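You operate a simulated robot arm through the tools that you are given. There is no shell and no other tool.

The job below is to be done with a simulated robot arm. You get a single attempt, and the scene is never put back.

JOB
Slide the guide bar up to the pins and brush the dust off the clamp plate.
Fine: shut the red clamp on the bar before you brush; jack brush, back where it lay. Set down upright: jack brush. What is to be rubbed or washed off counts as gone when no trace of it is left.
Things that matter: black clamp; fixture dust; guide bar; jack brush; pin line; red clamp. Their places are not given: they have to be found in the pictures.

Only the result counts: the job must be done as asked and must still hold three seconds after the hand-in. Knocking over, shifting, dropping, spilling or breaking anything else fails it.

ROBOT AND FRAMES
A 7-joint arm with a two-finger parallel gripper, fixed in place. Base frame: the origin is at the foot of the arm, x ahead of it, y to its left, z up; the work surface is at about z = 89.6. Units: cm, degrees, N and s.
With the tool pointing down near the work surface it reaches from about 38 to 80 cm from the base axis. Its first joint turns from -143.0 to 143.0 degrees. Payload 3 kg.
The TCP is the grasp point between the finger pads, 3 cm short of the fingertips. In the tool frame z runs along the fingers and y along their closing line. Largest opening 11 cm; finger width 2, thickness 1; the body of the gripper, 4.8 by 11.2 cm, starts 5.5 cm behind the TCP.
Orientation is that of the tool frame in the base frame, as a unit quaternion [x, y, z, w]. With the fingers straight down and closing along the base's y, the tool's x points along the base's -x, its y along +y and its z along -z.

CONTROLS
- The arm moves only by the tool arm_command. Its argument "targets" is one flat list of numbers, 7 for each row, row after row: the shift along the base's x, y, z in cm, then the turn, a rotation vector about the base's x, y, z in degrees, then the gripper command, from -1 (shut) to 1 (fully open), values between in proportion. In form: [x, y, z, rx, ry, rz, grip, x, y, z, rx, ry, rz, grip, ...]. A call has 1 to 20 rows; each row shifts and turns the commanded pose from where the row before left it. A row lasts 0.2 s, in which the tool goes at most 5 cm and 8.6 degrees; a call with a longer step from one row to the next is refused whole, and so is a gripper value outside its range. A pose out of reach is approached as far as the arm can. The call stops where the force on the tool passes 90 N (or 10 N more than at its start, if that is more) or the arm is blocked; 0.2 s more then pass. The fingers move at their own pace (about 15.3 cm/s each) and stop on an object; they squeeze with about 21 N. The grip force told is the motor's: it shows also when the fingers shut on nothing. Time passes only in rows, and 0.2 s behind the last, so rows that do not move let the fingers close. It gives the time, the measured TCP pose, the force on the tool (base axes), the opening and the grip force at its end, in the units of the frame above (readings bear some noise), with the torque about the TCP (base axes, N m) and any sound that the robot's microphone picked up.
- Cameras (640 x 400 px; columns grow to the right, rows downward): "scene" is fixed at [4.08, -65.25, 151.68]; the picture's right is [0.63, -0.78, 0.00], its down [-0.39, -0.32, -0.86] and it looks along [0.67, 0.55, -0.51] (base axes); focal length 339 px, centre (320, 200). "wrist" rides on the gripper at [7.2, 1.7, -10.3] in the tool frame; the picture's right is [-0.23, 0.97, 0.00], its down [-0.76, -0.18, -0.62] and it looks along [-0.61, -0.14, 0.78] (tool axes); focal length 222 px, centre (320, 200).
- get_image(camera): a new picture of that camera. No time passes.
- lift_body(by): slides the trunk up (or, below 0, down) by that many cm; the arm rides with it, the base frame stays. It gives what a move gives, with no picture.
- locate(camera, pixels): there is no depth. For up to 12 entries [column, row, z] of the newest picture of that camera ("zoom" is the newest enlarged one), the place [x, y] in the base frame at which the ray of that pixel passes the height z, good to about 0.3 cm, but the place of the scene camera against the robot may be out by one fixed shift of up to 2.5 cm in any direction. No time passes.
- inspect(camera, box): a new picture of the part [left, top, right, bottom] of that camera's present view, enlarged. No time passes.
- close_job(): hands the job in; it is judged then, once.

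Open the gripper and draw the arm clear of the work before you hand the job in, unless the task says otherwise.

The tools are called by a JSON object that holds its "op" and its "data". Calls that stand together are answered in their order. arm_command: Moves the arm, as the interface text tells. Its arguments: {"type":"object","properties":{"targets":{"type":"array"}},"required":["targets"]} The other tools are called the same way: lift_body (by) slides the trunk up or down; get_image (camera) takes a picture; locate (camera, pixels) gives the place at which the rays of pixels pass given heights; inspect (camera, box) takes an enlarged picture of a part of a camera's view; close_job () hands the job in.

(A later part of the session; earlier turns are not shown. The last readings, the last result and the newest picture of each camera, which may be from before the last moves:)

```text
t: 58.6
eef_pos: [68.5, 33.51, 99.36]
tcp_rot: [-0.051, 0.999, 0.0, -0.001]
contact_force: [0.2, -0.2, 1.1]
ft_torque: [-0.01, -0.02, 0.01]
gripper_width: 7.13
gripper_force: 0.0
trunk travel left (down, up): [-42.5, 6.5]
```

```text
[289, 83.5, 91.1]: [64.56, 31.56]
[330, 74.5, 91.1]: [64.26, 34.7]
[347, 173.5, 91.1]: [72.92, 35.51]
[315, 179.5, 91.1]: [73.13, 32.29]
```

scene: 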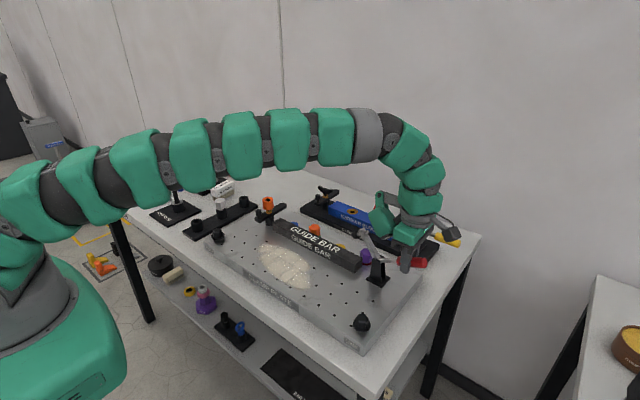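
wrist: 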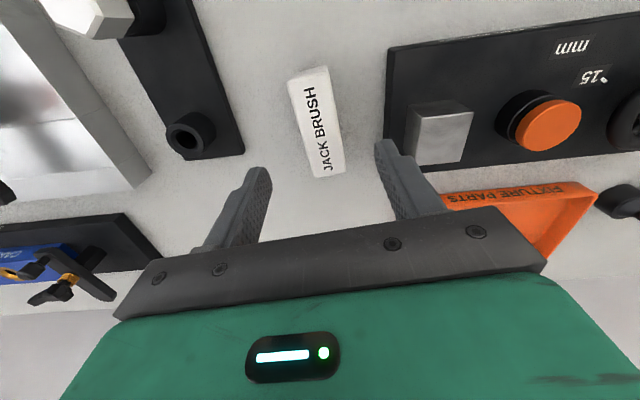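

Brush centre (68.7,33.5), unchanged. I lower to 90.3 and then in 0.25 cm steps to about 89.4.

{"op": "arm_command", "data": {"targets": [0.1, 0, -3, 0, 0, 0, 0.3, 0.1, 0, -3, 0, 0, 0, 0.3, 0, 0, -2, 0, 0, 0, 0.3, 0, 0, -1, 0, 0, 0, 0.3, 0, 0, -0.25, 0, 0, 0, 0.3, 0, 0, -0.25, 0, 0, 0, 0.3, 0, 0, -0.25, 0, 0, 0, 0.3, 0, 0, 0, 0, 0, 0, 0.3]}}

```text
t: 60.4
eef_pos: [68.63, 33.48, 89.76]
tcp_rot: [-0.052, 0.999, 0.0, 0.0]
contact_force: [0.4, 0.6, -0.2]
ft_torque: [0.01, 0.0, -0.03]
gripper_width: 7.16
gripper_force: 0.2
trunk travel left (down, up): [-42.5, 6.5]
```

No table contact yet at z=89.76. I go a bit deeper, to about 89.3.

{"op": "arm_command", "data": {"targets": [0, 0, -0.2, 0, 0, 0, 0.3, 0, 0, -0.2, 0, 0, 0, 0.3, 0, 0, 0, 0, 0, 0, 0.3]}}

{"op": "inspect", "data": {"camera": "scene", "box": [186, 150, 266, 200]}}

```text
t: 61.2
eef_pos: [68.74, 33.54, 89.26]
tcp_rot: [-0.053, 0.999, 0.0, -0.001]
contact_force: [-0.3, -0.7, 0.3]
ft_torque: [-0.03, -0.01, -0.05]
gripper_width: 7.15
gripper_force: 0.0
trunk travel left (down, up): [-42.5, 6.5]
```

```text
8.00 times, centred on (226, 175) of scene
```

zoom: 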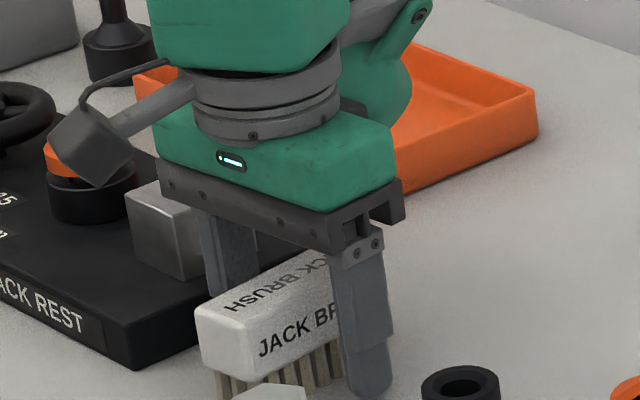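

Tips are ~0.1–0.3 cm above the table with no contact. I close the gripper at this depth.

{"op": "arm_command", "data": {"targets": [0, 0, 0, 0, 0, 0, -0.1, 0, 0, 0, 0, 0, 0, -0.5, 0, 0, 0, 0, 0, 0, -1, 0, 0, 0, 0, 0, 0, -1, 0, 0, 0, 0, 0, 0, -1]}}

{"op": "get_image", "data": {"camera": "wrist"}}

```text
t: 62.4
eef_pos: [68.68, 33.45, 89.33]
tcp_rot: [-0.053, 0.999, -0.001, 0.0]
contact_force: [0.5, 0.3, -0.2]
ft_torque: [-0.04, 0.04, 0.01]
gripper_width: 3.36
gripper_force: 21.2
trunk travel left (down, up): [-42.5, 6.5]
```

```text
taken
```

wrist: 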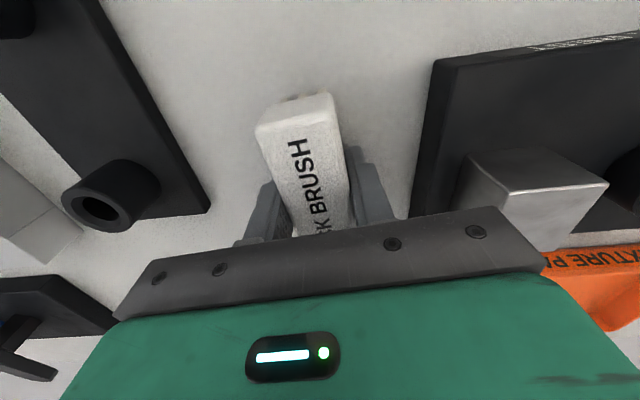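

Grip holds at 3.36 cm, 21 N. I lift gently in small steps and check the width.

{"op": "arm_command", "data": {"targets": [0, 0, 0.3, 0, 0, 0, -1, 0, 0, 0.5, 0, 0, 0, -1, 0, 0, 0.7, 0, 0, 0, -1, 0, 0, 0.5, 0, 0, 0, -1, 0, 0, 0, 0, 0, 0, -1]}}

{"op": "inspect", "data": {"camera": "scene", "box": [186, 150, 266, 200]}}

```text
t: 63.6
eef_pos: [68.66, 33.37, 91.29]
tcp_rot: [-0.052, 0.999, 0.0, -0.001]
contact_force: [-0.2, -0.1, -1.1]
ft_torque: [0.02, 0.02, 0.03]
gripper_width: 3.37
gripper_force: 21.2
trunk travel left (down, up): [-42.5, 6.5]
```

```text
8.00 times, centred on (226, 175) of scene
```

zoom: 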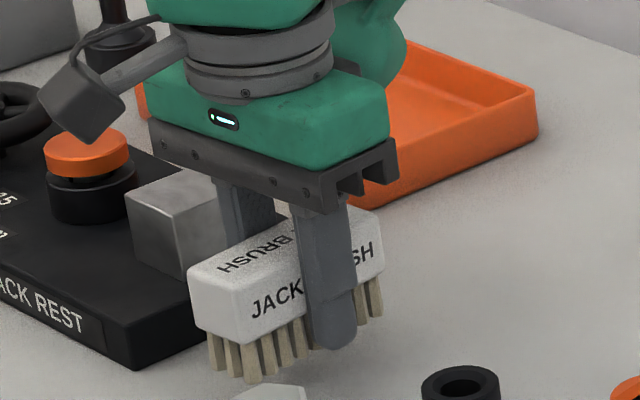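

The brush is off the table this time. I raise it further with moderate steps.

{"op": "arm_command", "data": {"targets": [0, 0, 1, 0, 0, 0, -1, 0, 0, 1.5, 0, 0, 0, -1, 0, 0, 2, 0, 0, 0, -1, 0, 0, 2.5, 0, 0, 0, -1, 0, 0, 2.5, 0, 0, 0, -1, 0, 0, 2.5, 0, 0, 0, -1, 0, 0, 1.5, 0, 0, 0, -1, 0, 0, 0, 0, 0, 0, -1]}}

{"op": "inspect", "data": {"camera": "scene", "box": [170, 110, 298, 190]}}

{"op": "get_image", "data": {"camera": "wrist"}}

```text
t: 65.4
eef_pos: [68.75, 33.45, 104.73]
tcp_rot: [-0.052, 0.999, 0.0, 0.0]
contact_force: [0.2, -0.6, -1.0]
ft_torque: [0.01, -0.02, 0.02]
gripper_width: 3.35
gripper_force: 20.8
trunk travel left (down, up): [-42.5, 6.5]
```

```text
5.00 times, centred on (234, 150) of scene
```

zoom: 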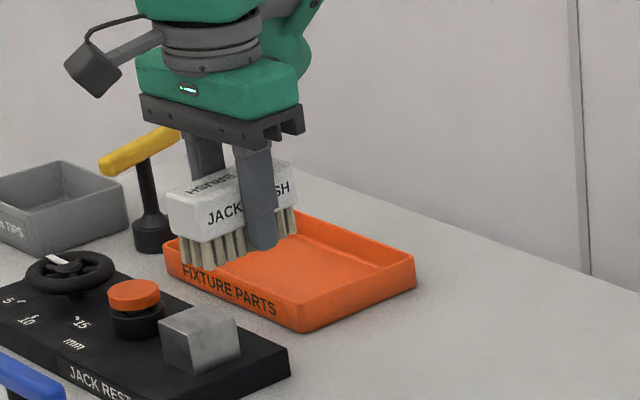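

```text
taken
```

wrist: 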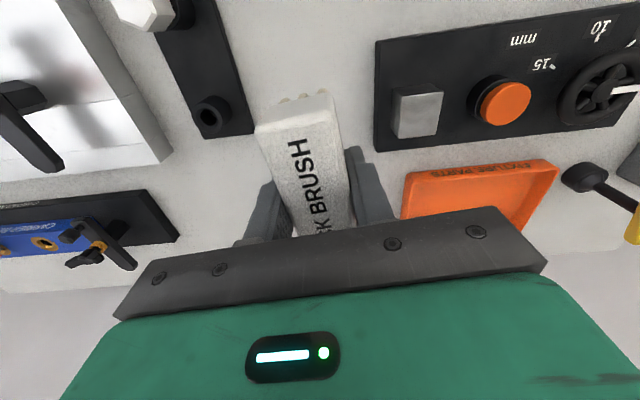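

The brush is held firmly. I carry it over to the left-low corner of the dust (x≈50.3, y≈-28) at safe height, turning back the 6° yaw.

{"op": "arm_command", "data": {"targets": [-3.07, -3.3, 0.3, 0, 0, -1, -1, -3.07, -3.3, 0.3, 0, 0, -1, -1, -3.07, -3.3, 0.3, 0, 0, -1, -1, -3.07, -3.3, 0, 0, 0, -1, -1, -3.07, -3.3, 0, 0, 0, -1, -1, -3.07, -3.3, 0, 0, 0, -1, -1, 0, -4.2, 0, 0, 0, 0, -1, 0, -4.2, 0, 0, 0, 0, -1, 0, -4.2, 0, 0, 0, 0, -1, 0, -4.2, 0, 0, 0, 0, -1, 0, -4.2, 0, 0, 0, 0, -1, 0, -4.2, 0, 0, 0, 0, -1, 0, -4.2, 0, 0, 0, 0, -1, 0, -4.2, 0, 0, 0, 0, -1, 0, -4.2, 0, 0, 0, 0, -1, 0, -4.2, 0, 0, 0, 0, -1, 0, 0, -3.5, 0, 0, 0, -1, 0, 0, -3.5, 0, 0, 0, -1, 0, 0, -1.5, 0, 0, 0, -1, 0, 0, 0, 0, 0, 0, -1]}}

{"op": "get_image", "data": {"camera": "wrist"}}

{"op": "inspect", "data": {"camera": "scene", "box": [230, 200, 390, 300]}}

```text
t: 69.6
eef_pos: [50.31, -28.36, 97.16]
tcp_rot: [0.0, 1.0, 0.001, 0.0]
contact_force: [0.2, 0.0, 0.0]
ft_torque: [0.01, 0.01, -0.01]
gripper_width: 3.35
gripper_force: 21.0
trunk travel left (down, up): [-42.5, 6.5]
```

```text
taken
```

wrist: 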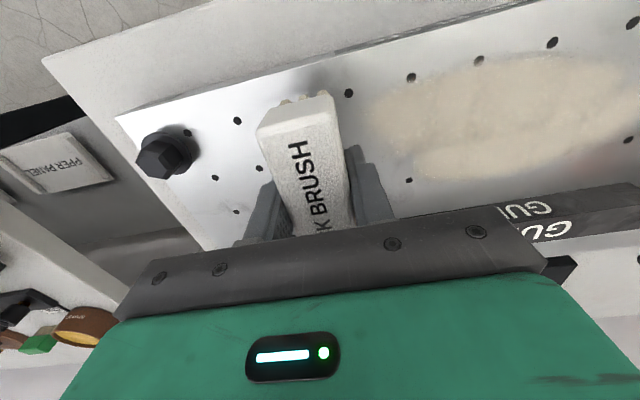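

```text
4.00 times, centred on (310, 250) of scene
```

zoom: 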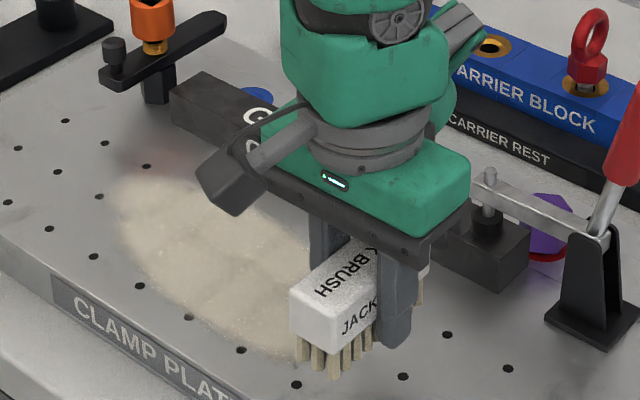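

The brush hangs at (50.3,-28.4), just left of the dust. I lower it slowly until the bristles touch the plate.

{"op": "arm_command", "data": {"targets": [0, 0, -2, 0, 0, 0, -1, 0, 0, -1.2, 0, 0, 0, -1, 0, 0, -0.4, 0, 0, 0, -1, 0, 0, -0.2, 0, 0, 0, -1, 0, 0, -0.2, 0, 0, 0, -1, 0, 0, 0, 0, 0, 0, -1]}}

{"op": "inspect", "data": {"camera": "scene", "box": [270, 230, 350, 280]}}

```text
t: 71.0
eef_pos: [50.27, -28.31, 93.14]
tcp_rot: [0.0, 1.0, 0.0, 0.0]
contact_force: [-0.4, 0.4, -0.7]
ft_torque: [0.0, -0.05, -0.02]
gripper_width: 3.34
gripper_force: 20.5
trunk travel left (down, up): [-42.5, 6.5]
```

```text
8.00 times, centred on (310, 255) of scene
```

zoom: 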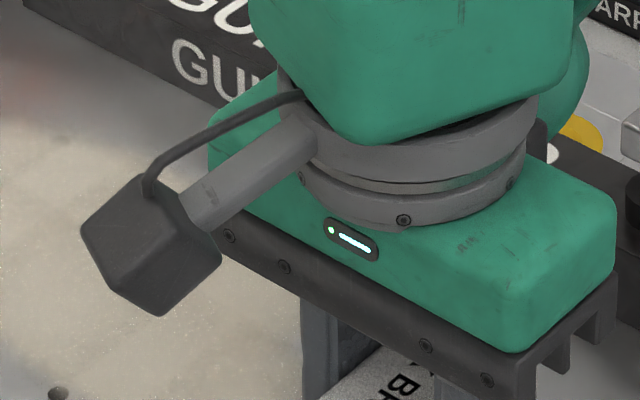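

No contact yet at z=93.14. I continue down in 0.15 cm steps.

{"op": "arm_command", "data": {"targets": [0, 0, -0.15, 0, 0, 0, -1, 0, 0, -0.15, 0, 0, 0, -1, 0, 0, 0, 0, 0, 0, -1]}}

{"op": "inspect", "data": {"camera": "scene", "box": [270, 245, 366, 305]}}

```text
t: 71.8
eef_pos: [50.33, -28.3, 92.85]
tcp_rot: [0.0, 1.0, 0.0, -0.001]
contact_force: [0.2, -0.2, 1.8]
ft_torque: [-0.05, 0.06, 0.04]
gripper_width: 3.39
gripper_force: 21.4
trunk travel left (down, up): [-42.5, 6.5]
```

```text
6.67 times, centred on (318, 275) of scene
```

zoom: 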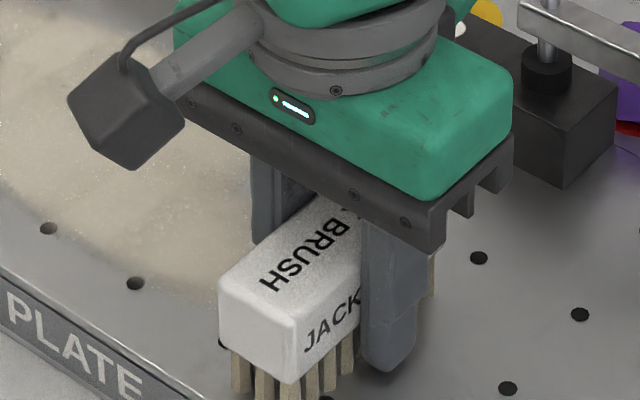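

Light contact (1.8 N) at z≈92.85. I press 0.1 cm more and see the force.

{"op": "arm_command", "data": {"targets": [0, 0, -0.1, 0, 0, 0, -1, 0, 0, 0, 0, 0, 0, -1]}}

```text
t: 72.4
eef_pos: [50.24, -28.21, 92.93]
tcp_rot: [-0.001, 1.0, -0.001, 0.001]
contact_force: [1.1, 0.8, 16.2]
ft_torque: [-0.07, 0.51, -0.01]
gripper_width: 3.35
gripper_force: 20.9
trunk travel left (down, up): [-42.5, 6.5]
```

16 N of pressure — good. I start the first stroke toward +y and check after a few rows.

{"op": "arm_command", "data": {"targets": [0, 1, 0, 0, 0, 0, -1, 0, 1.3, 0, 0, 0, 0, -1, 0, 1.3, 0, 0, 0, 0, -1, 0, 1.3, 0, 0, 0, 0, -1, 0, 1.3, 0, 0, 0, 0, -1, 0, 1.3, 0, 0, 0, 0, -1]}}

{"op": "get_image", "data": {"camera": "wrist"}}

{"op": "inspect", "data": {"camera": "scene", "box": [250, 225, 378, 305]}}

```text
t: 73.8
eef_pos: [50.27, -20.9, 92.86]
tcp_rot: [0.0, 1.0, 0.0, 0.001]
contact_force: [1.2, -5.3, 22.5]
ft_torque: [-0.24, -0.22, -0.03]
gripper_width: 3.36
gripper_force: 21.5
trunk travel left (down, up): [-42.5, 6.5]
```

```text
taken
```

wrist: 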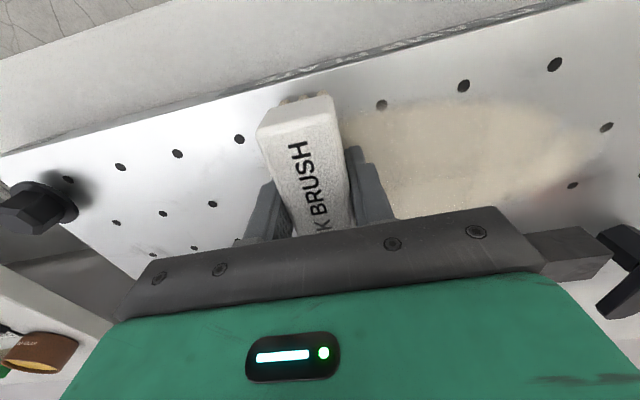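

```text
5.00 times, centred on (314, 265) of scene
```

zoom: 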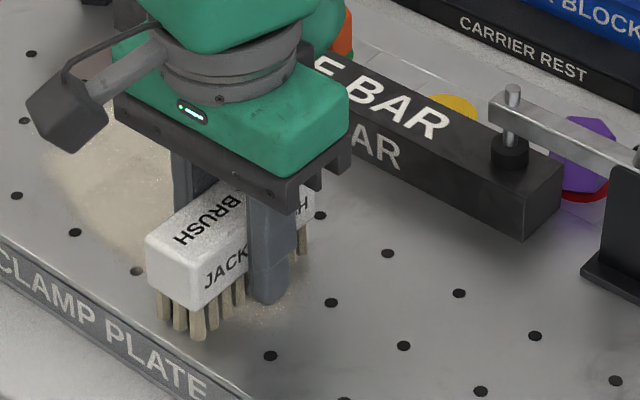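

Brushing works: the swept strip behind is clean. I continue the stroke to the right end of the dust.

{"op": "arm_command", "data": {"targets": [0, 1.4, 0, 0, 0, 0, -1, 0, 1.4, 0, 0, 0, 0, -1, 0, 1.4, 0, 0, 0, 0, -1, 0, 1.4, 0, 0, 0, 0, -1, 0, 1.4, 0, 0, 0, 0, -1, 0, 1.4, 0, 0, 0, 0, -1, 0, 1.4, 0, 0, 0, 0, -1, 0, 1.4, 0, 0, 0, 0, -1, 0, 1.4, 0, 0, 0, 0, -1, 0, 1.4, 0, 0, 0, 0, -1, 0, 1.4, 0, 0, 0, 0, -1, 0, 1.4, 0, 0, 0, 0, -1, 0, 1.4, 0, 0, 0, 0, -1, 0, 1.4, 0, 0, 0, 0, -1, 0, 1.4, 0, 0, 0, 0, -1, 0, 0, 0, 0, 0, 0, -1]}}

{"op": "get_image", "data": {"camera": "wrist"}}

{"op": "inspect", "data": {"camera": "scene", "box": [220, 210, 364, 300]}}

```text
t: 77.2
eef_pos: [50.22, 0.14, 92.74]
tcp_rot: [0.0, 1.0, 0.0, 0.0]
contact_force: [-0.2, 0.3, 5.6]
ft_torque: [0.03, 0.24, 0.0]
gripper_width: 3.38
gripper_force: 21.1
trunk travel left (down, up): [-42.5, 6.5]
```

```text
taken
```

wrist: 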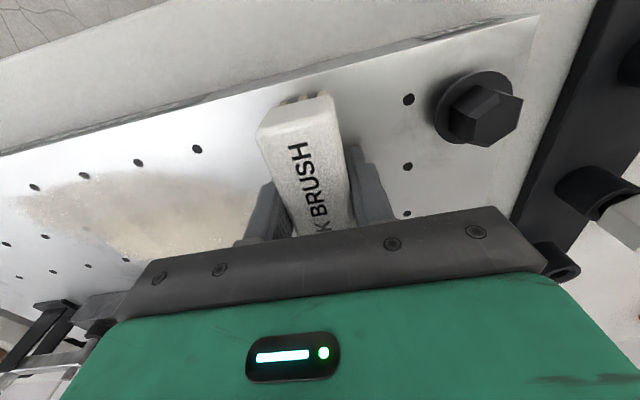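

```text
4.44 times, centred on (292, 255) of scene
```

zoom: 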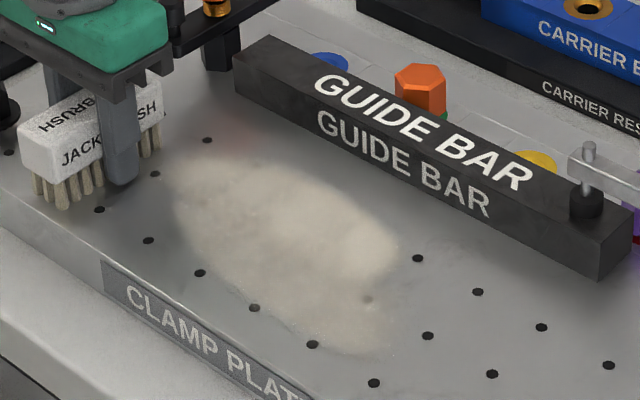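

One pass thins the dust but leaves some, so several passes are needed. I shift to x≈56.3 (staying left of the black clamp) and sweep back toward -y with slightly more pressure.

{"op": "arm_command", "data": {"targets": [0.5, -1.2, -0.05, 0, 0, 0, -1, 1.2, -0.8, 0, 0, 0, 0, -1, 1.4, 0, 0, 0, 0, 0, -1, 1.5, 0, 0, 0, 0, 0, -1, 1.4, 0, 0, 0, 0, 0, -1, 0, -1.4, 0, 0, 0, 0, -1, 0, -1.4, 0, 0, 0, 0, -1, 0, -1.4, 0, 0, 0, 0, -1, 0, -1.4, 0, 0, 0, 0, -1]}}

{"op": "inspect", "data": {"camera": "scene", "box": [220, 200, 364, 290]}}

```text
t: 79.2
eef_pos: [56.3, -7.44, 92.76]
tcp_rot: [0.0, 1.0, -0.001, 0.0]
contact_force: [-0.6, 0.4, 5.4]
ft_torque: [-0.04, -0.24, 0.04]
gripper_width: 3.37
gripper_force: 20.9
trunk travel left (down, up): [-42.5, 6.5]
```

```text
4.44 times, centred on (292, 245) of scene
```

zoom: 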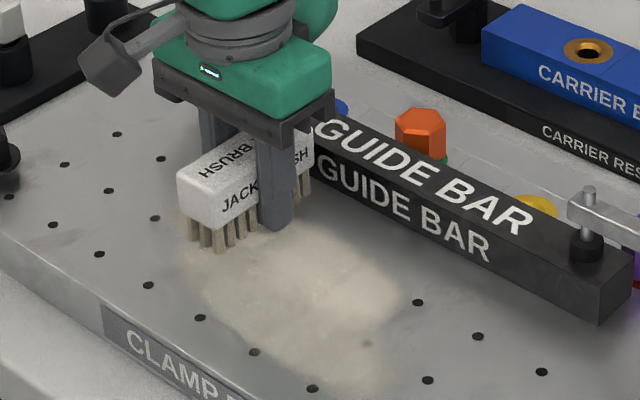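

Contact force is 5 N; I add a little pressure and finish the stroke to the left end.

{"op": "arm_command", "data": {"targets": [0, -1.4, -0.08, 0, 0, 0, -1, 0, -1.4, 0, 0, 0, 0, -1, 0, -1.4, 0, 0, 0, 0, -1, 0, -1.4, 0, 0, 0, 0, -1, 0, -1.4, 0, 0, 0, 0, -1, 0, -1.4, 0, 0, 0, 0, -1, 0, -1.4, 0, 0, 0, 0, -1, 0, -1.4, 0, 0, 0, 0, -1, 0, -1.4, 0, 0, 0, 0, -1, 0, -1.4, 0, 0, 0, 0, -1, 0, -1.4, 0, 0, 0, 0, -1, 0, -1.4, 0, 0, 0, 0, -1, 0, -1.4, 0, 0, 0, 0, -1, 0, 0, 0, 0, 0, 0, -1]}}

{"op": "get_image", "data": {"camera": "wrist"}}

{"op": "inspect", "data": {"camera": "scene", "box": [220, 200, 380, 300]}}

```text
t: 82.2
eef_pos: [56.3, -25.68, 92.64]
tcp_rot: [0.0, 1.0, 0.0, 0.001]
contact_force: [0.8, -0.3, 6.8]
ft_torque: [-0.1, 0.16, 0.03]
gripper_width: 3.39
gripper_force: 21.1
trunk travel left (down, up): [-42.5, 6.5]
```

```text
taken
```

wrist: 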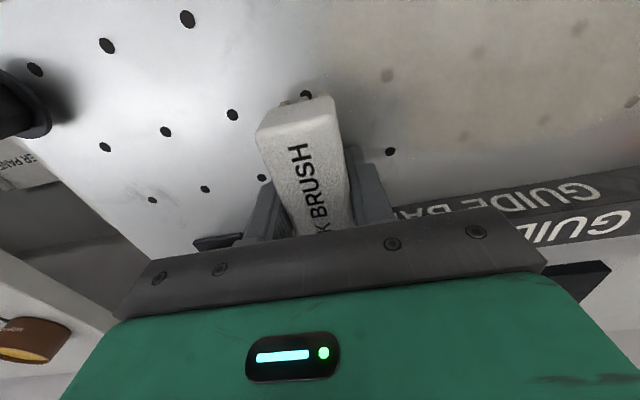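

```text
4.00 times, centred on (300, 250) of scene
```

zoom: 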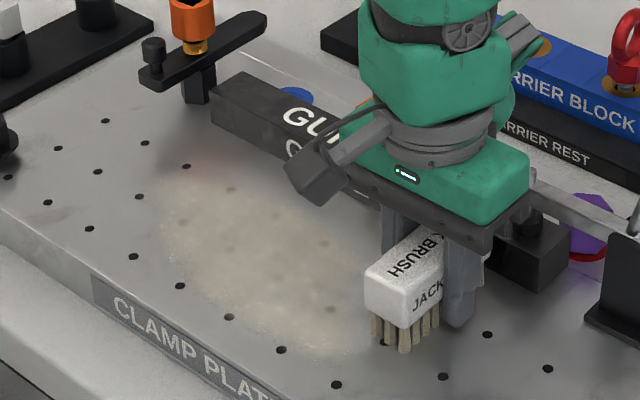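

The dust thins with each pass, but the brush has been pushed up in the grip and the fingertips are nearly at the plate. I let the brush stand here on its bristles, raise the gripper 0.6 cm and regrip it.

{"op": "arm_command", "data": {"targets": [0, 0, 0.1, 0, 0, 0, -1, 0, 0, 0, 0, 0, 0, 0, 0, 0, 0, 0, 0, 0, 0, 0, 0, 0.5, 0, 0, 0, 0, 0, 0, 0, 0, 0, 0, 0, 0, 0, 0, 0, 0, 0, -0.5, 0, 0, 0, 0, 0, 0, -1, 0, 0, 0, 0, 0, 0, -1, 0, 0, 0, 0, 0, 0, -1]}}

{"op": "get_image", "data": {"camera": "wrist"}}

{"op": "inspect", "data": {"camera": "scene", "box": [300, 230, 380, 290]}}

```text
t: 84.2
eef_pos: [56.41, -25.63, 93.21]
tcp_rot: [0.0, 1.0, 0.0, 0.0]
contact_force: [-0.1, -0.3, 0.0]
ft_torque: [-0.04, 0.0, 0.01]
gripper_width: 3.36
gripper_force: 21.1
trunk travel left (down, up): [-42.5, 6.5]
```

```text
taken
```

wrist: 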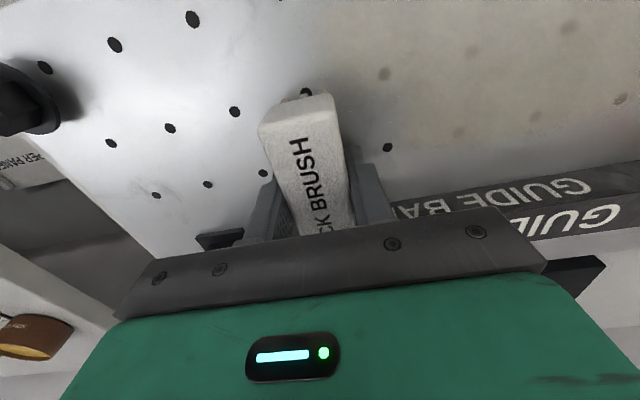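

```text
6.67 times, centred on (340, 260) of scene
```

zoom: 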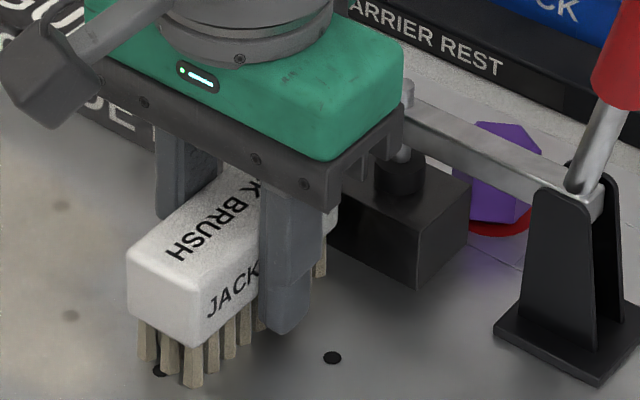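

Regripped at z=93.21 (fingertips ~0.6 above the plate). I press 0.08 cm and sweep +y along x≈56.3.

{"op": "arm_command", "data": {"targets": [0, 0, -0.06, 0, 0, 0, -1, 0, 0, -0.05, 0, 0, 0, -1, 0, 1.3, 0, 0, 0, 0, -1, 0, 1.3, 0, 0, 0, 0, -1, 0, 1.3, 0, 0, 0, 0, -1]}}

```text
t: 85.4
eef_pos: [56.24, -21.71, 93.25]
tcp_rot: [0.0, 1.0, 0.0, 0.0]
contact_force: [-0.4, -0.6, 6.3]
ft_torque: [0.06, -0.1, 0.02]
gripper_width: 3.34
gripper_force: 20.9
trunk travel left (down, up): [-42.5, 6.5]
```

Force 6 N, steady. I continue this stroke to y≈-2 with slightly more pressure.

{"op": "arm_command", "data": {"targets": [0, 1.4, -0.04, 0, 0, 0, -1, 0, 1.4, 0, 0, 0, 0, -1, 0, 1.4, 0, 0, 0, 0, -1, 0, 1.4, 0, 0, 0, 0, -1, 0, 1.4, 0, 0, 0, 0, -1, 0, 1.4, 0, 0, 0, 0, -1, 0, 1.4, 0, 0, 0, 0, -1, 0, 1.4, 0, 0, 0, 0, -1, 0, 1.4, 0, 0, 0, 0, -1, 0, 1.4, 0, 0, 0, 0, -1, 0, 1.4, 0, 0, 0, 0, -1, 0, 1.4, 0, 0, 0, 0, -1, 0, 1.4, 0, 0, 0, 0, -1, 0, 1.4, 0, 0, 0, 0, -1]}}

{"op": "get_image", "data": {"camera": "wrist"}}

{"op": "inspect", "data": {"camera": "scene", "box": [220, 200, 380, 300]}}

```text
t: 88.4
eef_pos: [56.18, -2.03, 93.12]
tcp_rot: [0.001, 1.0, 0.0, 0.0]
contact_force: [0.5, 0.2, 4.1]
ft_torque: [0.04, 0.15, -0.02]
gripper_width: 3.37
gripper_force: 21.3
trunk travel left (down, up): [-42.5, 6.5]
```

```text
taken
```

wrist: 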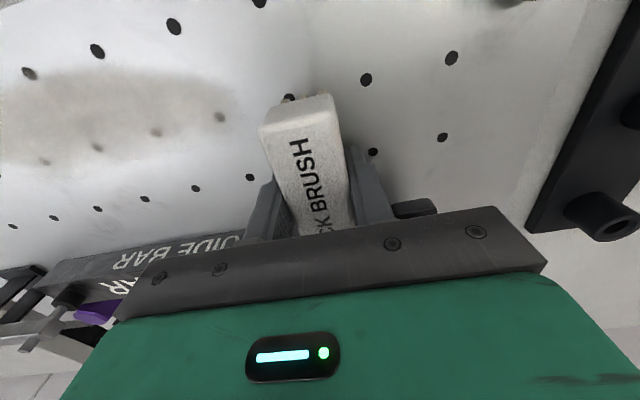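

```text
4.00 times, centred on (300, 250) of scene
```

zoom: 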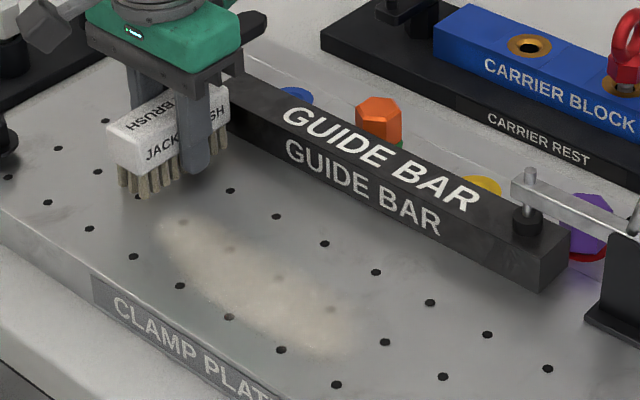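

The upper strip is now clean; dust remains at x≈47.5–53. I shift to x≈50.3 and sweep back toward -y.

{"op": "arm_command", "data": {"targets": [-1.5, 0, -0.04, 0, 0, 0, -1, -1.5, 0.3, 0, 0, 0, 0, -1, -1.5, 0.4, 0, 0, 0, 0, -1, -1.4, 0.4, 0, 0, 0, 0, -1, 0, -1.4, 0, 0, 0, 0, -1, 0, -1.4, 0, 0, 0, 0, -1, 0, -1.4, 0, 0, 0, 0, -1, 0, -1.4, 0, 0, 0, 0, -1, 0, -1.4, 0, 0, 0, 0, -1, 0, -1.4, 0, 0, 0, 0, -1, 0, -1.4, 0, 0, 0, 0, -1, 0, -1.4, 0, 0, 0, 0, -1, 0, -1.4, 0, 0, 0, 0, -1, 0, -1.4, 0, 0, 0, 0, -1]}}

{"op": "inspect", "data": {"camera": "scene", "box": [220, 200, 380, 300]}}

```text
t: 91.4
eef_pos: [50.35, -14.99, 93.08]
tcp_rot: [0.0, 1.0, -0.001, 0.002]
contact_force: [0.3, 2.6, 14.3]
ft_torque: [0.04, -0.13, -0.05]
gripper_width: 3.36
gripper_force: 21.3
trunk travel left (down, up): [-42.5, 6.5]
```

```text
4.00 times, centred on (300, 250) of scene
```

zoom: 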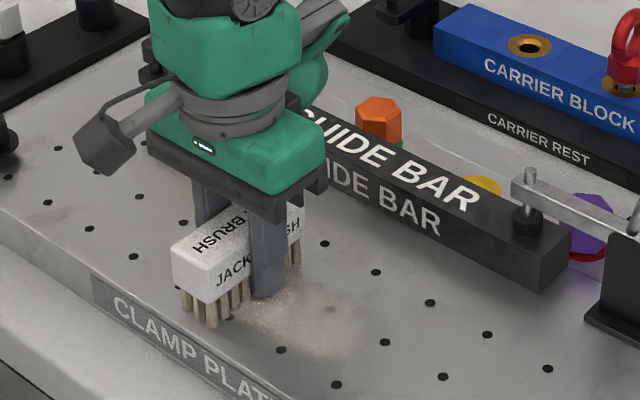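

The swept part is clean now. I finish this stroke to y≈-28.

{"op": "arm_command", "data": {"targets": [0, -1.4, 0, 0, 0, 0, -1, 0, -1.4, 0, 0, 0, 0, -1, 0, -1.4, 0, 0, 0, 0, -1, 0, -1.4, 0, 0, 0, 0, -1, 0, -1.4, 0, 0, 0, 0, -1, 0, -1.4, 0, 0, 0, 0, -1, 0, -1.4, 0, 0, 0, 0, -1, 0, -1.4, 0, 0, 0, 0, -1, 0, -1.4, 0, 0, 0, 0, -1, 0, 0, 0, 0, 0, 0, -1]}}

{"op": "get_image", "data": {"camera": "wrist"}}

{"op": "inspect", "data": {"camera": "scene", "box": [220, 200, 380, 300]}}

```text
t: 93.6
eef_pos: [50.34, -27.58, 93.24]
tcp_rot: [0.0, 1.0, 0.0, 0.0]
contact_force: [0.3, 0.1, 1.1]
ft_torque: [-0.02, 0.0, 0.03]
gripper_width: 3.35
gripper_force: 21.3
trunk travel left (down, up): [-42.5, 6.5]
```

```text
taken
```

wrist: 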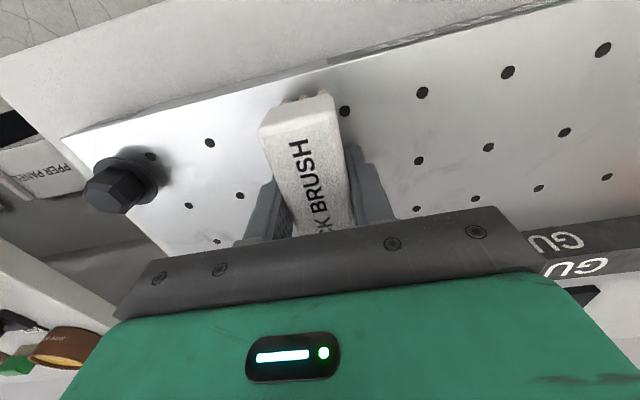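

```text
4.00 times, centred on (300, 250) of scene
```

zoom: 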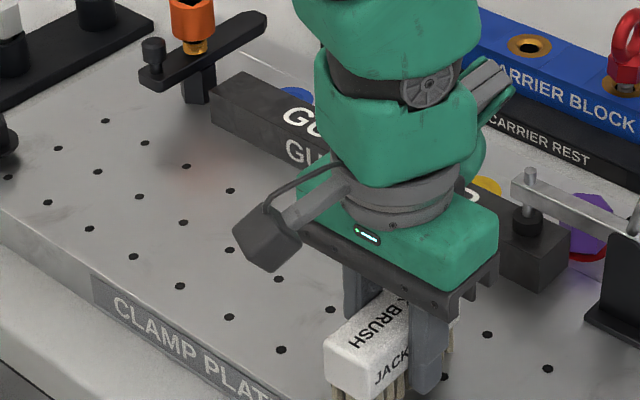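

The plate looks clean. For faint remnants I do another pair of passes with slightly more pressure: first +y along x≈50.3.

{"op": "arm_command", "data": {"targets": [0, 0, -0.1, 0, 0, 0, -1, 0, 1.5, 0, 0, 0, 0, -1, 0, 1.5, 0, 0, 0, 0, -1, 0, 1.5, 0, 0, 0, 0, -1, 0, 1.5, 0, 0, 0, 0, -1, 0, 1.5, 0, 0, 0, 0, -1, 0, 1.5, 0, 0, 0, 0, -1, 0, 1.5, 0, 0, 0, 0, -1, 0, 1.5, 0, 0, 0, 0, -1, 0, 1.5, 0, 0, 0, 0, -1, 0, 1.5, 0, 0, 0, 0, -1, 0, 1.5, 0, 0, 0, 0, -1, 0, 1.5, 0, 0, 0, 0, -1, 0, 1.5, 0, 0, 0, 0, -1, 0, 1.5, 0, 0, 0, 0, -1, 0, 1.5, 0, 0, 0, 0, -1, 0, 1.5, 0, 0, 0, 0, -1, 0, 1.5, 0, 0, 0, 0, -1, 0, 1.2, 0, 0, 0, 0, -1]}}

{"op": "inspect", "data": {"camera": "scene", "box": [220, 200, 380, 300]}}

{"op": "get_image", "data": {"camera": "wrist"}}

```text
t: 97.6
eef_pos: [50.37, -0.8, 92.91]
tcp_rot: [0.0, 1.0, 0.0, 0.0]
contact_force: [-0.6, 0.2, -0.6]
ft_torque: [-0.02, 0.01, 0.0]
gripper_width: 3.34
gripper_force: 21.1
trunk travel left (down, up): [-42.5, 6.5]
```

```text
4.00 times, centred on (300, 250) of scene
```

zoom: 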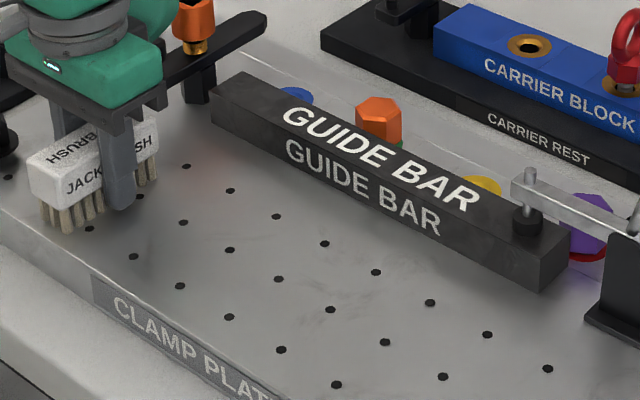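

```text
taken
```

wrist: 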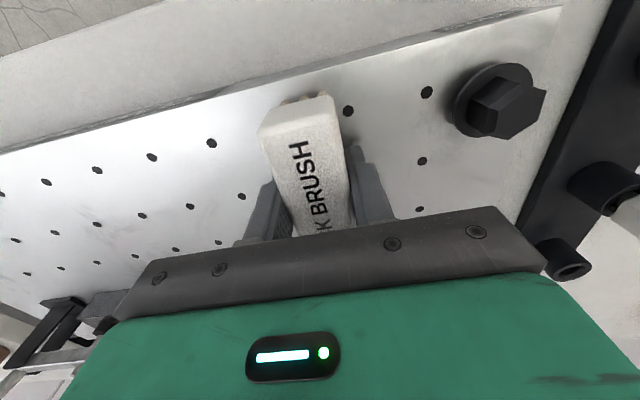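

The plate looks clean all over. I zoom for faint traces before deciding on more passes.

{"op": "inspect", "data": {"camera": "scene", "box": [240, 220, 320, 270]}}

{"op": "inspect", "data": {"camera": "scene", "box": [280, 245, 360, 295]}}

{"op": "inspect", "data": {"camera": "wrist", "box": [0, 90, 272, 260]}}

```text
8.00 times, centred on (280, 245) of scene
```

zoom: 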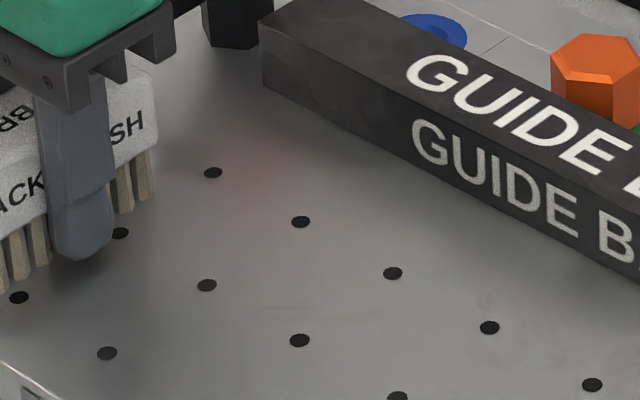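

```text
8.00 times, centred on (320, 270) of scene
```

zoom: 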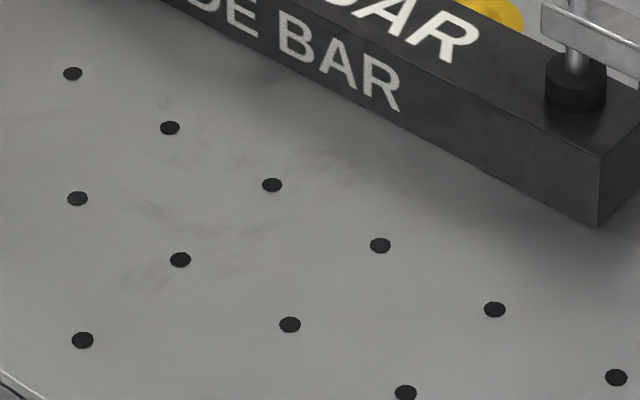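

```text
2.35 times, centred on (136, 175) of wrist
```

zoom: 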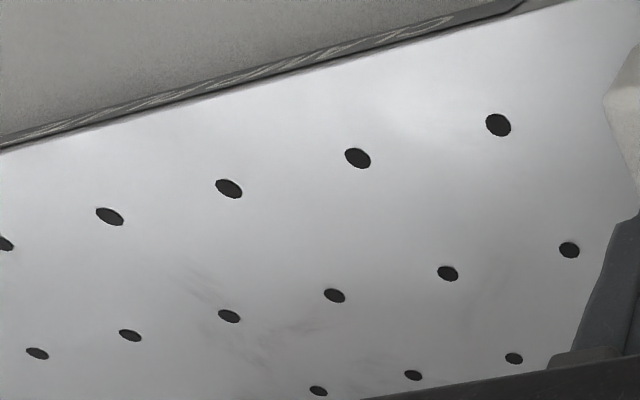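

Only old smudges of the metal show; no dust visible. For safety I do one more pass over the upper strip (x≈56.3) toward -y, first finding contact again.

{"op": "arm_command", "data": {"targets": [0.6, -1, 0, 0, 0, 0, -1, 1.4, -0.2, 0, 0, 0, 0, -1, 1.4, 0, 0, 0, 0, 0, -1, 1.4, 0, 0, 0, 0, 0, -1, 1.2, 0, 0, 0, 0, 0, -1, 0, 0, -0.08, 0, 0, 0, -1, 0, 0, 0, 0, 0, 0, -1]}}

```text
t: 99.2
eef_pos: [56.27, -2.14, 93.02]
tcp_rot: [0.0, 1.0, 0.0, 0.001]
contact_force: [-2.3, -1.2, 10.0]
ft_torque: [0.0, 0.37, 0.04]
gripper_width: 3.35
gripper_force: 20.9
trunk travel left (down, up): [-42.5, 6.5]
```

Contact at 10 N. I sweep toward -y along x≈56.3.

{"op": "arm_command", "data": {"targets": [0, -1.5, 0, 0, 0, 0, -1, 0, -1.5, 0, 0, 0, 0, -1, 0, -1.5, 0, 0, 0, 0, -1, 0, -1.5, 0, 0, 0, 0, -1, 0, -1.5, 0, 0, 0, 0, -1, 0, -1.5, 0, 0, 0, 0, -1, 0, -1.5, 0, 0, 0, 0, -1, 0, -1.5, 0, 0, 0, 0, -1, 0, -1.5, 0, 0, 0, 0, -1, 0, -1.5, 0, 0, 0, 0, -1, 0, -1.5, 0, 0, 0, 0, -1, 0, -1.5, 0, 0, 0, 0, -1, 0, -1.5, 0, 0, 0, 0, -1, 0, -1.5, 0, 0, 0, 0, -1, 0, -1.5, 0, 0, 0, 0, -1, 0, -1.5, 0, 0, 0, 0, -1, 0, 0, 0, 0, 0, 0, -1]}}

{"op": "inspect", "data": {"camera": "scene", "box": [220, 200, 380, 300]}}

```text
t: 102.8
eef_pos: [56.41, -26.22, 92.88]
tcp_rot: [0.001, 1.0, 0.0, 0.0]
contact_force: [0.3, -0.8, 4.7]
ft_torque: [-0.08, -0.01, 0.0]
gripper_width: 3.36
gripper_force: 20.8
trunk travel left (down, up): [-42.5, 6.5]
```

```text
4.00 times, centred on (300, 250) of scene
```

zoom: 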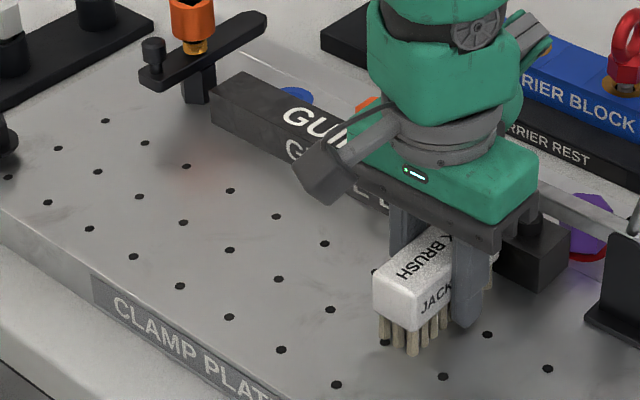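

Clean here too. One final overlapping pass toward +y along x≈50.6 with light pressure.

{"op": "arm_command", "data": {"targets": [-1.5, -0.3, 0, 0, 0, 0, -1, -1.5, -0.3, 0, 0, 0, 0, -1, -1.5, 0, 0, 0, 0, 0, -1, -1.3, 0, -0.04, 0, 0, 0, -1, 0, 1.8, 0, 0, 0, 0, -1, 0, 1.8, 0, 0, 0, 0, -1, 0, 1.8, 0, 0, 0, 0, -1, 0, 1.8, 0, 0, 0, 0, -1, 0, 1.8, 0, 0, 0, 0, -1, 0, 1.8, 0, 0, 0, 0, -1, 0, 1.8, 0, 0, 0, 0, -1, 0, 1.8, 0, 0, 0, 0, -1, 0, 1.8, 0, 0, 0, 0, -1, 0, 1.8, 0, 0, 0, 0, -1, 0, 1.8, 0, 0, 0, 0, -1, 0, 1.8, 0, 0, 0, 0, -1, 0, 1.8, 0, 0, 0, 0, -1, 0, 1.8, 0, 0, 0, 0, -1, 0, 0, 0, 0, 0, 0, -1]}}

{"op": "get_image", "data": {"camera": "wrist"}}

```text
t: 106.8
eef_pos: [50.55, -1.42, 92.9]
tcp_rot: [0.0, 1.0, 0.0, -0.001]
contact_force: [-0.3, 2.1, 4.7]
ft_torque: [0.07, -0.15, 0.06]
gripper_width: 3.33
gripper_force: 21.3
trunk travel left (down, up): [-42.5, 6.5]
```

```text
taken
```

wrist: 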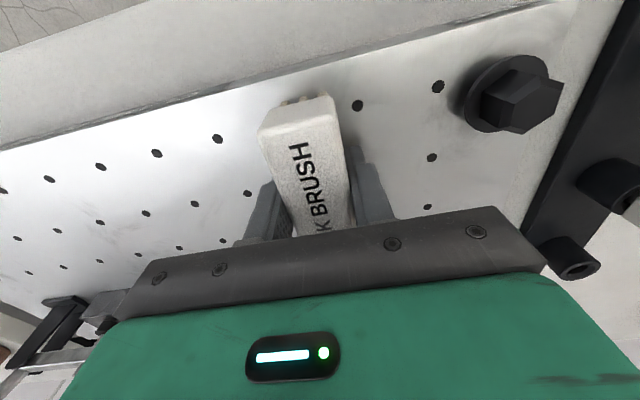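

The plate is clean. I lift the brush gently and look over the whole plate from above.

{"op": "arm_command", "data": {"targets": [0, 0, 0.4, 0, 0, 0, -1, 0, 0, 1, 0, 0, 0, -1, 0, 0, 2, 0, 0, 0, -1, 0, 0, 2.5, 0, 0, 0, -1, 0, 0, 2.5, 0, 0, 0, -1, 0, 0, 2.5, 0, 0, 0, -1, -1, -1.5, 2.5, 0, 0, 0, -1, -2, -2.5, 2.5, 0, 0, 0, -1, -2, -3, 1, 0, 0, 0, -1, 0, -3, 0, 0, 0, 0, -1, 0, 0, 0, 0, 0, 0, -1]}}

{"op": "get_image", "data": {"camera": "wrist"}}

{"op": "inspect", "data": {"camera": "scene", "box": [200, 190, 420, 330]}}

```text
t: 109.2
eef_pos: [45.66, -11.56, 109.73]
tcp_rot: [-0.001, 1.0, 0.0, 0.0]
contact_force: [0.3, -0.1, -1.8]
ft_torque: [-0.01, 0.01, 0.02]
gripper_width: 3.36
gripper_force: 20.9
trunk travel left (down, up): [-42.5, 6.5]
```

```text
taken
```

wrist: 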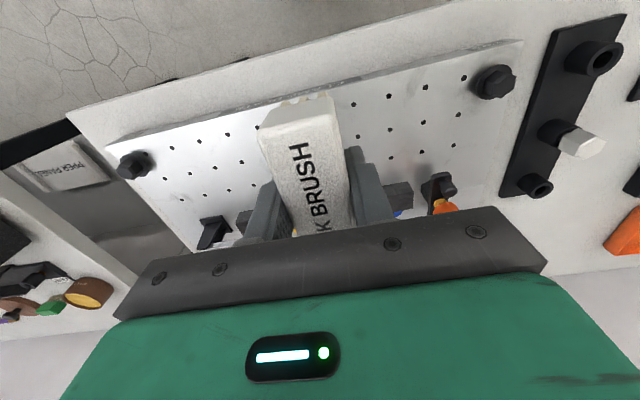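

```text
2.86 times, centred on (310, 260) of scene
```

zoom: 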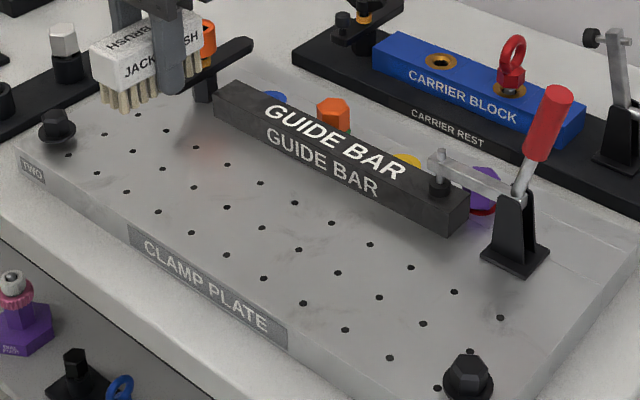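

The whole plate is clean, the bar is at the pins and the clamp shut. I carry the brush back above its original place (68.7,33.5), restoring the 6° yaw.

{"op": "arm_command", "data": {"targets": [0, 3.75, 0, 0, 0, 0, -1, 0, 3.75, 0, 0, 0, 0, -1, 0, 3.75, 0, 0, 0, 0, -1, 0, 3.75, 0, 0, 0, 0, -1, 2.88, 3.75, 0, 0, 0, 0.75, -1, 2.88, 3.75, 0, 0, 0, 0.75, -1, 2.88, 3.75, 0, 0, 0, 0.75, -1, 2.88, 3.75, 0, 0, 0, 0.75, -1, 2.88, 3.75, 0, 0, 0, 0.75, -1, 2.88, 3.75, 0, 0, 0, 0.75, -1, 2.88, 3.75, 0, 0, 0, 0.75, -1, 2.88, 3.75, 0, 0, 0, 0.75, -1, 0, 0, 0, 0, 0, 0, -1]}}

{"op": "get_image", "data": {"camera": "wrist"}}

{"op": "inspect", "data": {"camera": "scene", "box": [170, 100, 298, 180]}}

```text
t: 112.0
eef_pos: [68.82, 33.52, 109.67]
tcp_rot: [-0.052, 0.999, 0.0, -0.001]
contact_force: [1.1, 0.4, -0.9]
ft_torque: [-0.04, 0.01, -0.02]
gripper_width: 3.36
gripper_force: 21.0
trunk travel left (down, up): [-42.5, 6.5]
```

```text
taken
```

wrist: 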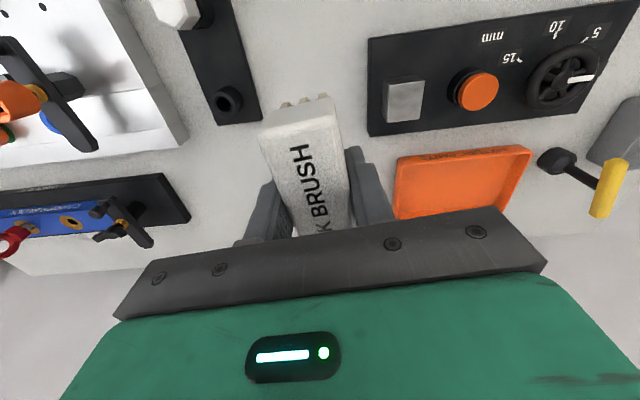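

```text
5.00 times, centred on (234, 140) of scene
```

zoom: 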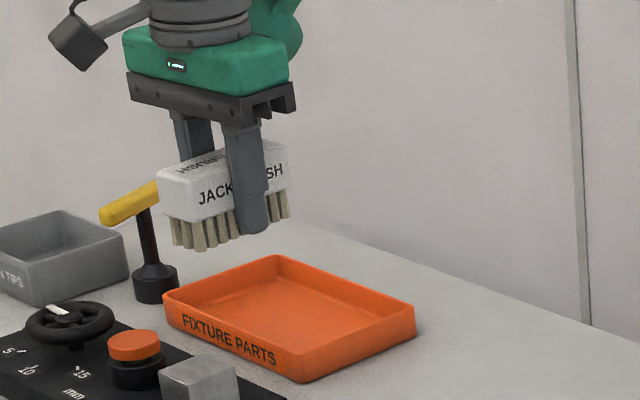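

I lower the brush toward the table, slowing near z≈90.

{"op": "arm_command", "data": {"targets": [0, 0, -4, 0, 0, 0, -1, 0, 0, -4, 0, 0, 0, -1, 0, 0, -4, 0, 0, 0, -1, 0, 0, -3.5, 0, 0, 0, -1, 0, 0, -2, 0, 0, 0, -1, 0, 0, -1.3, 0, 0, 0, -1, 0, 0, -0.6, 0, 0, 0, -1, 0, 0, 0, 0, 0, 0, -1]}}

{"op": "inspect", "data": {"camera": "scene", "box": [186, 150, 266, 200]}}

```text
t: 113.8
eef_pos: [68.59, 33.52, 90.41]
tcp_rot: [-0.052, 0.999, 0.0, -0.001]
contact_force: [-0.9, 0.3, -0.6]
ft_torque: [-0.03, 0.01, -0.02]
gripper_width: 3.32
gripper_force: 20.9
trunk travel left (down, up): [-42.5, 6.5]
```

```text
8.00 times, centred on (226, 175) of scene
```

zoom: 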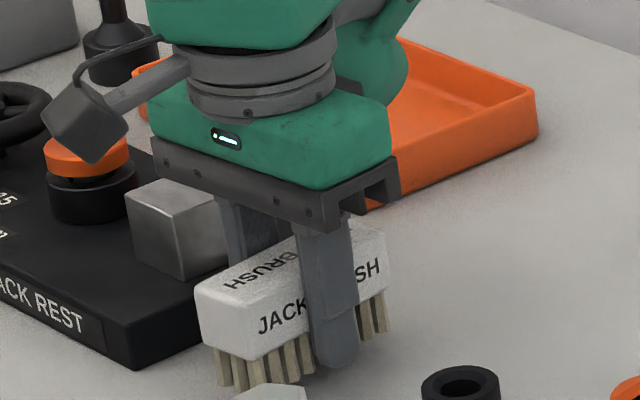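

No contact at 90.4 yet. I go down in 0.2 cm steps until the bristles touch.

{"op": "arm_command", "data": {"targets": [0, 0, -0.2, 0, 0, 0, -1, 0, 0, -0.2, 0, 0, 0, -1, 0, 0, -0.2, 0, 0, 0, -1, 0, 0, -0.2, 0, 0, 0, -1, 0, 0, 0, 0, 0, 0, -1]}}

```text
t: 115.0
eef_pos: [68.47, 33.54, 89.42]
tcp_rot: [-0.052, 0.999, 0.001, 0.0]
contact_force: [0.3, -0.1, -0.9]
ft_torque: [0.01, 0.01, 0.02]
gripper_width: 3.35
gripper_force: 20.9
trunk travel left (down, up): [-42.5, 6.5]
```

{"op": "arm_command", "data": {"targets": [0, 0, -0.1, 0, 0, 0, -1, 0, 0, -0.1, 0, 0, 0, -1, 0, 0, 0, 0, 0, 0, -1]}}

{"op": "inspect", "data": {"camera": "scene", "box": [186, 150, 266, 200]}}

```text
t: 115.8
eef_pos: [68.65, 33.59, 89.39]
tcp_rot: [-0.052, 0.999, 0.0, 0.0]
contact_force: [-0.1, -0.1, 0.1]
ft_torque: [-0.01, 0.02, 0.02]
gripper_width: 3.36
gripper_force: 20.6
trunk travel left (down, up): [-42.5, 6.5]
```

```text
8.00 times, centred on (226, 175) of scene
```

zoom: 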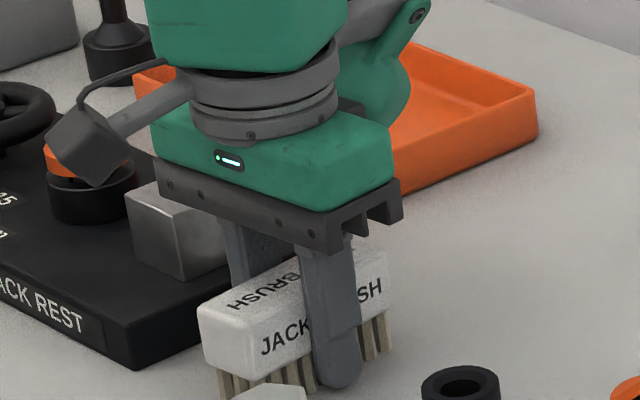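

The force is just turning from -0.9 to +0.1 N, so it is about to touch. One more small step.

{"op": "arm_command", "data": {"targets": [0, 0, -0.1, 0, 0, 0, -1, 0, 0, 0, 0, 0, 0, -1]}}

```text
t: 116.4
eef_pos: [68.45, 33.43, 89.29]
tcp_rot: [-0.052, 0.999, -0.001, 0.0]
contact_force: [0.5, -0.6, 5.2]
ft_torque: [-0.03, 0.01, 0.01]
gripper_width: 3.34
gripper_force: 20.7
trunk travel left (down, up): [-42.5, 6.5]
```

The bristles stand on the table (5 N). I open the gripper gently and then rise straight up.

{"op": "arm_command", "data": {"targets": [0, 0, 0, 0, 0, 0, -0.3, 0, 0, 0, 0, 0, 0, 0, 0, 0, 0, 0, 0, 0, 0.3, 0, 0, 0, 0, 0, 0, 0.3, 0, 0, 1.5, 0, 0, 0, 0.3, 0, 0, 3, 0, 0, 0, 0.3, 0, 0, 4, 0, 0, 0, 0.3, 0, 0, 0, 0, 0, 0, 0.3]}}

{"op": "get_image", "data": {"camera": "wrist"}}

{"op": "inspect", "data": {"camera": "scene", "box": [186, 160, 266, 210]}}

```text
t: 118.2
eef_pos: [68.5, 33.4, 97.76]
tcp_rot: [-0.052, 0.999, 0.0, 0.0]
contact_force: [-1.3, -0.3, 0.5]
ft_torque: [0.02, 0.01, -0.05]
gripper_width: 7.16
gripper_force: 0.0
trunk travel left (down, up): [-42.5, 6.5]
```

```text
taken
```

wrist: 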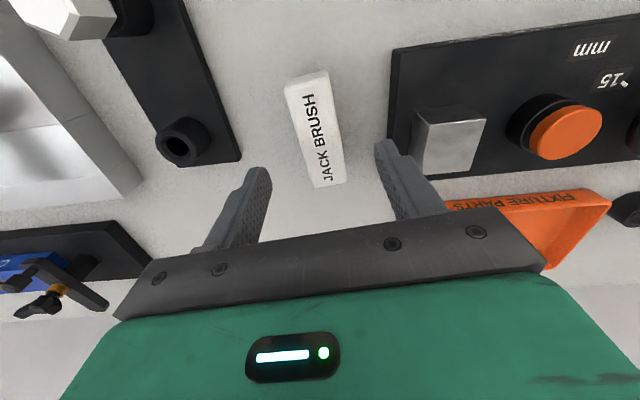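

```text
8.00 times, centred on (226, 185) of scene
```

zoom: 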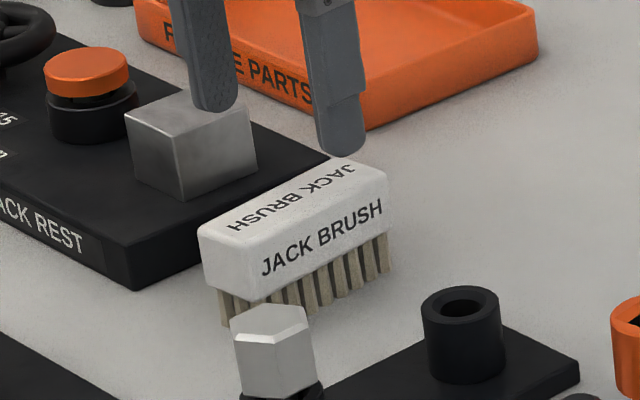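

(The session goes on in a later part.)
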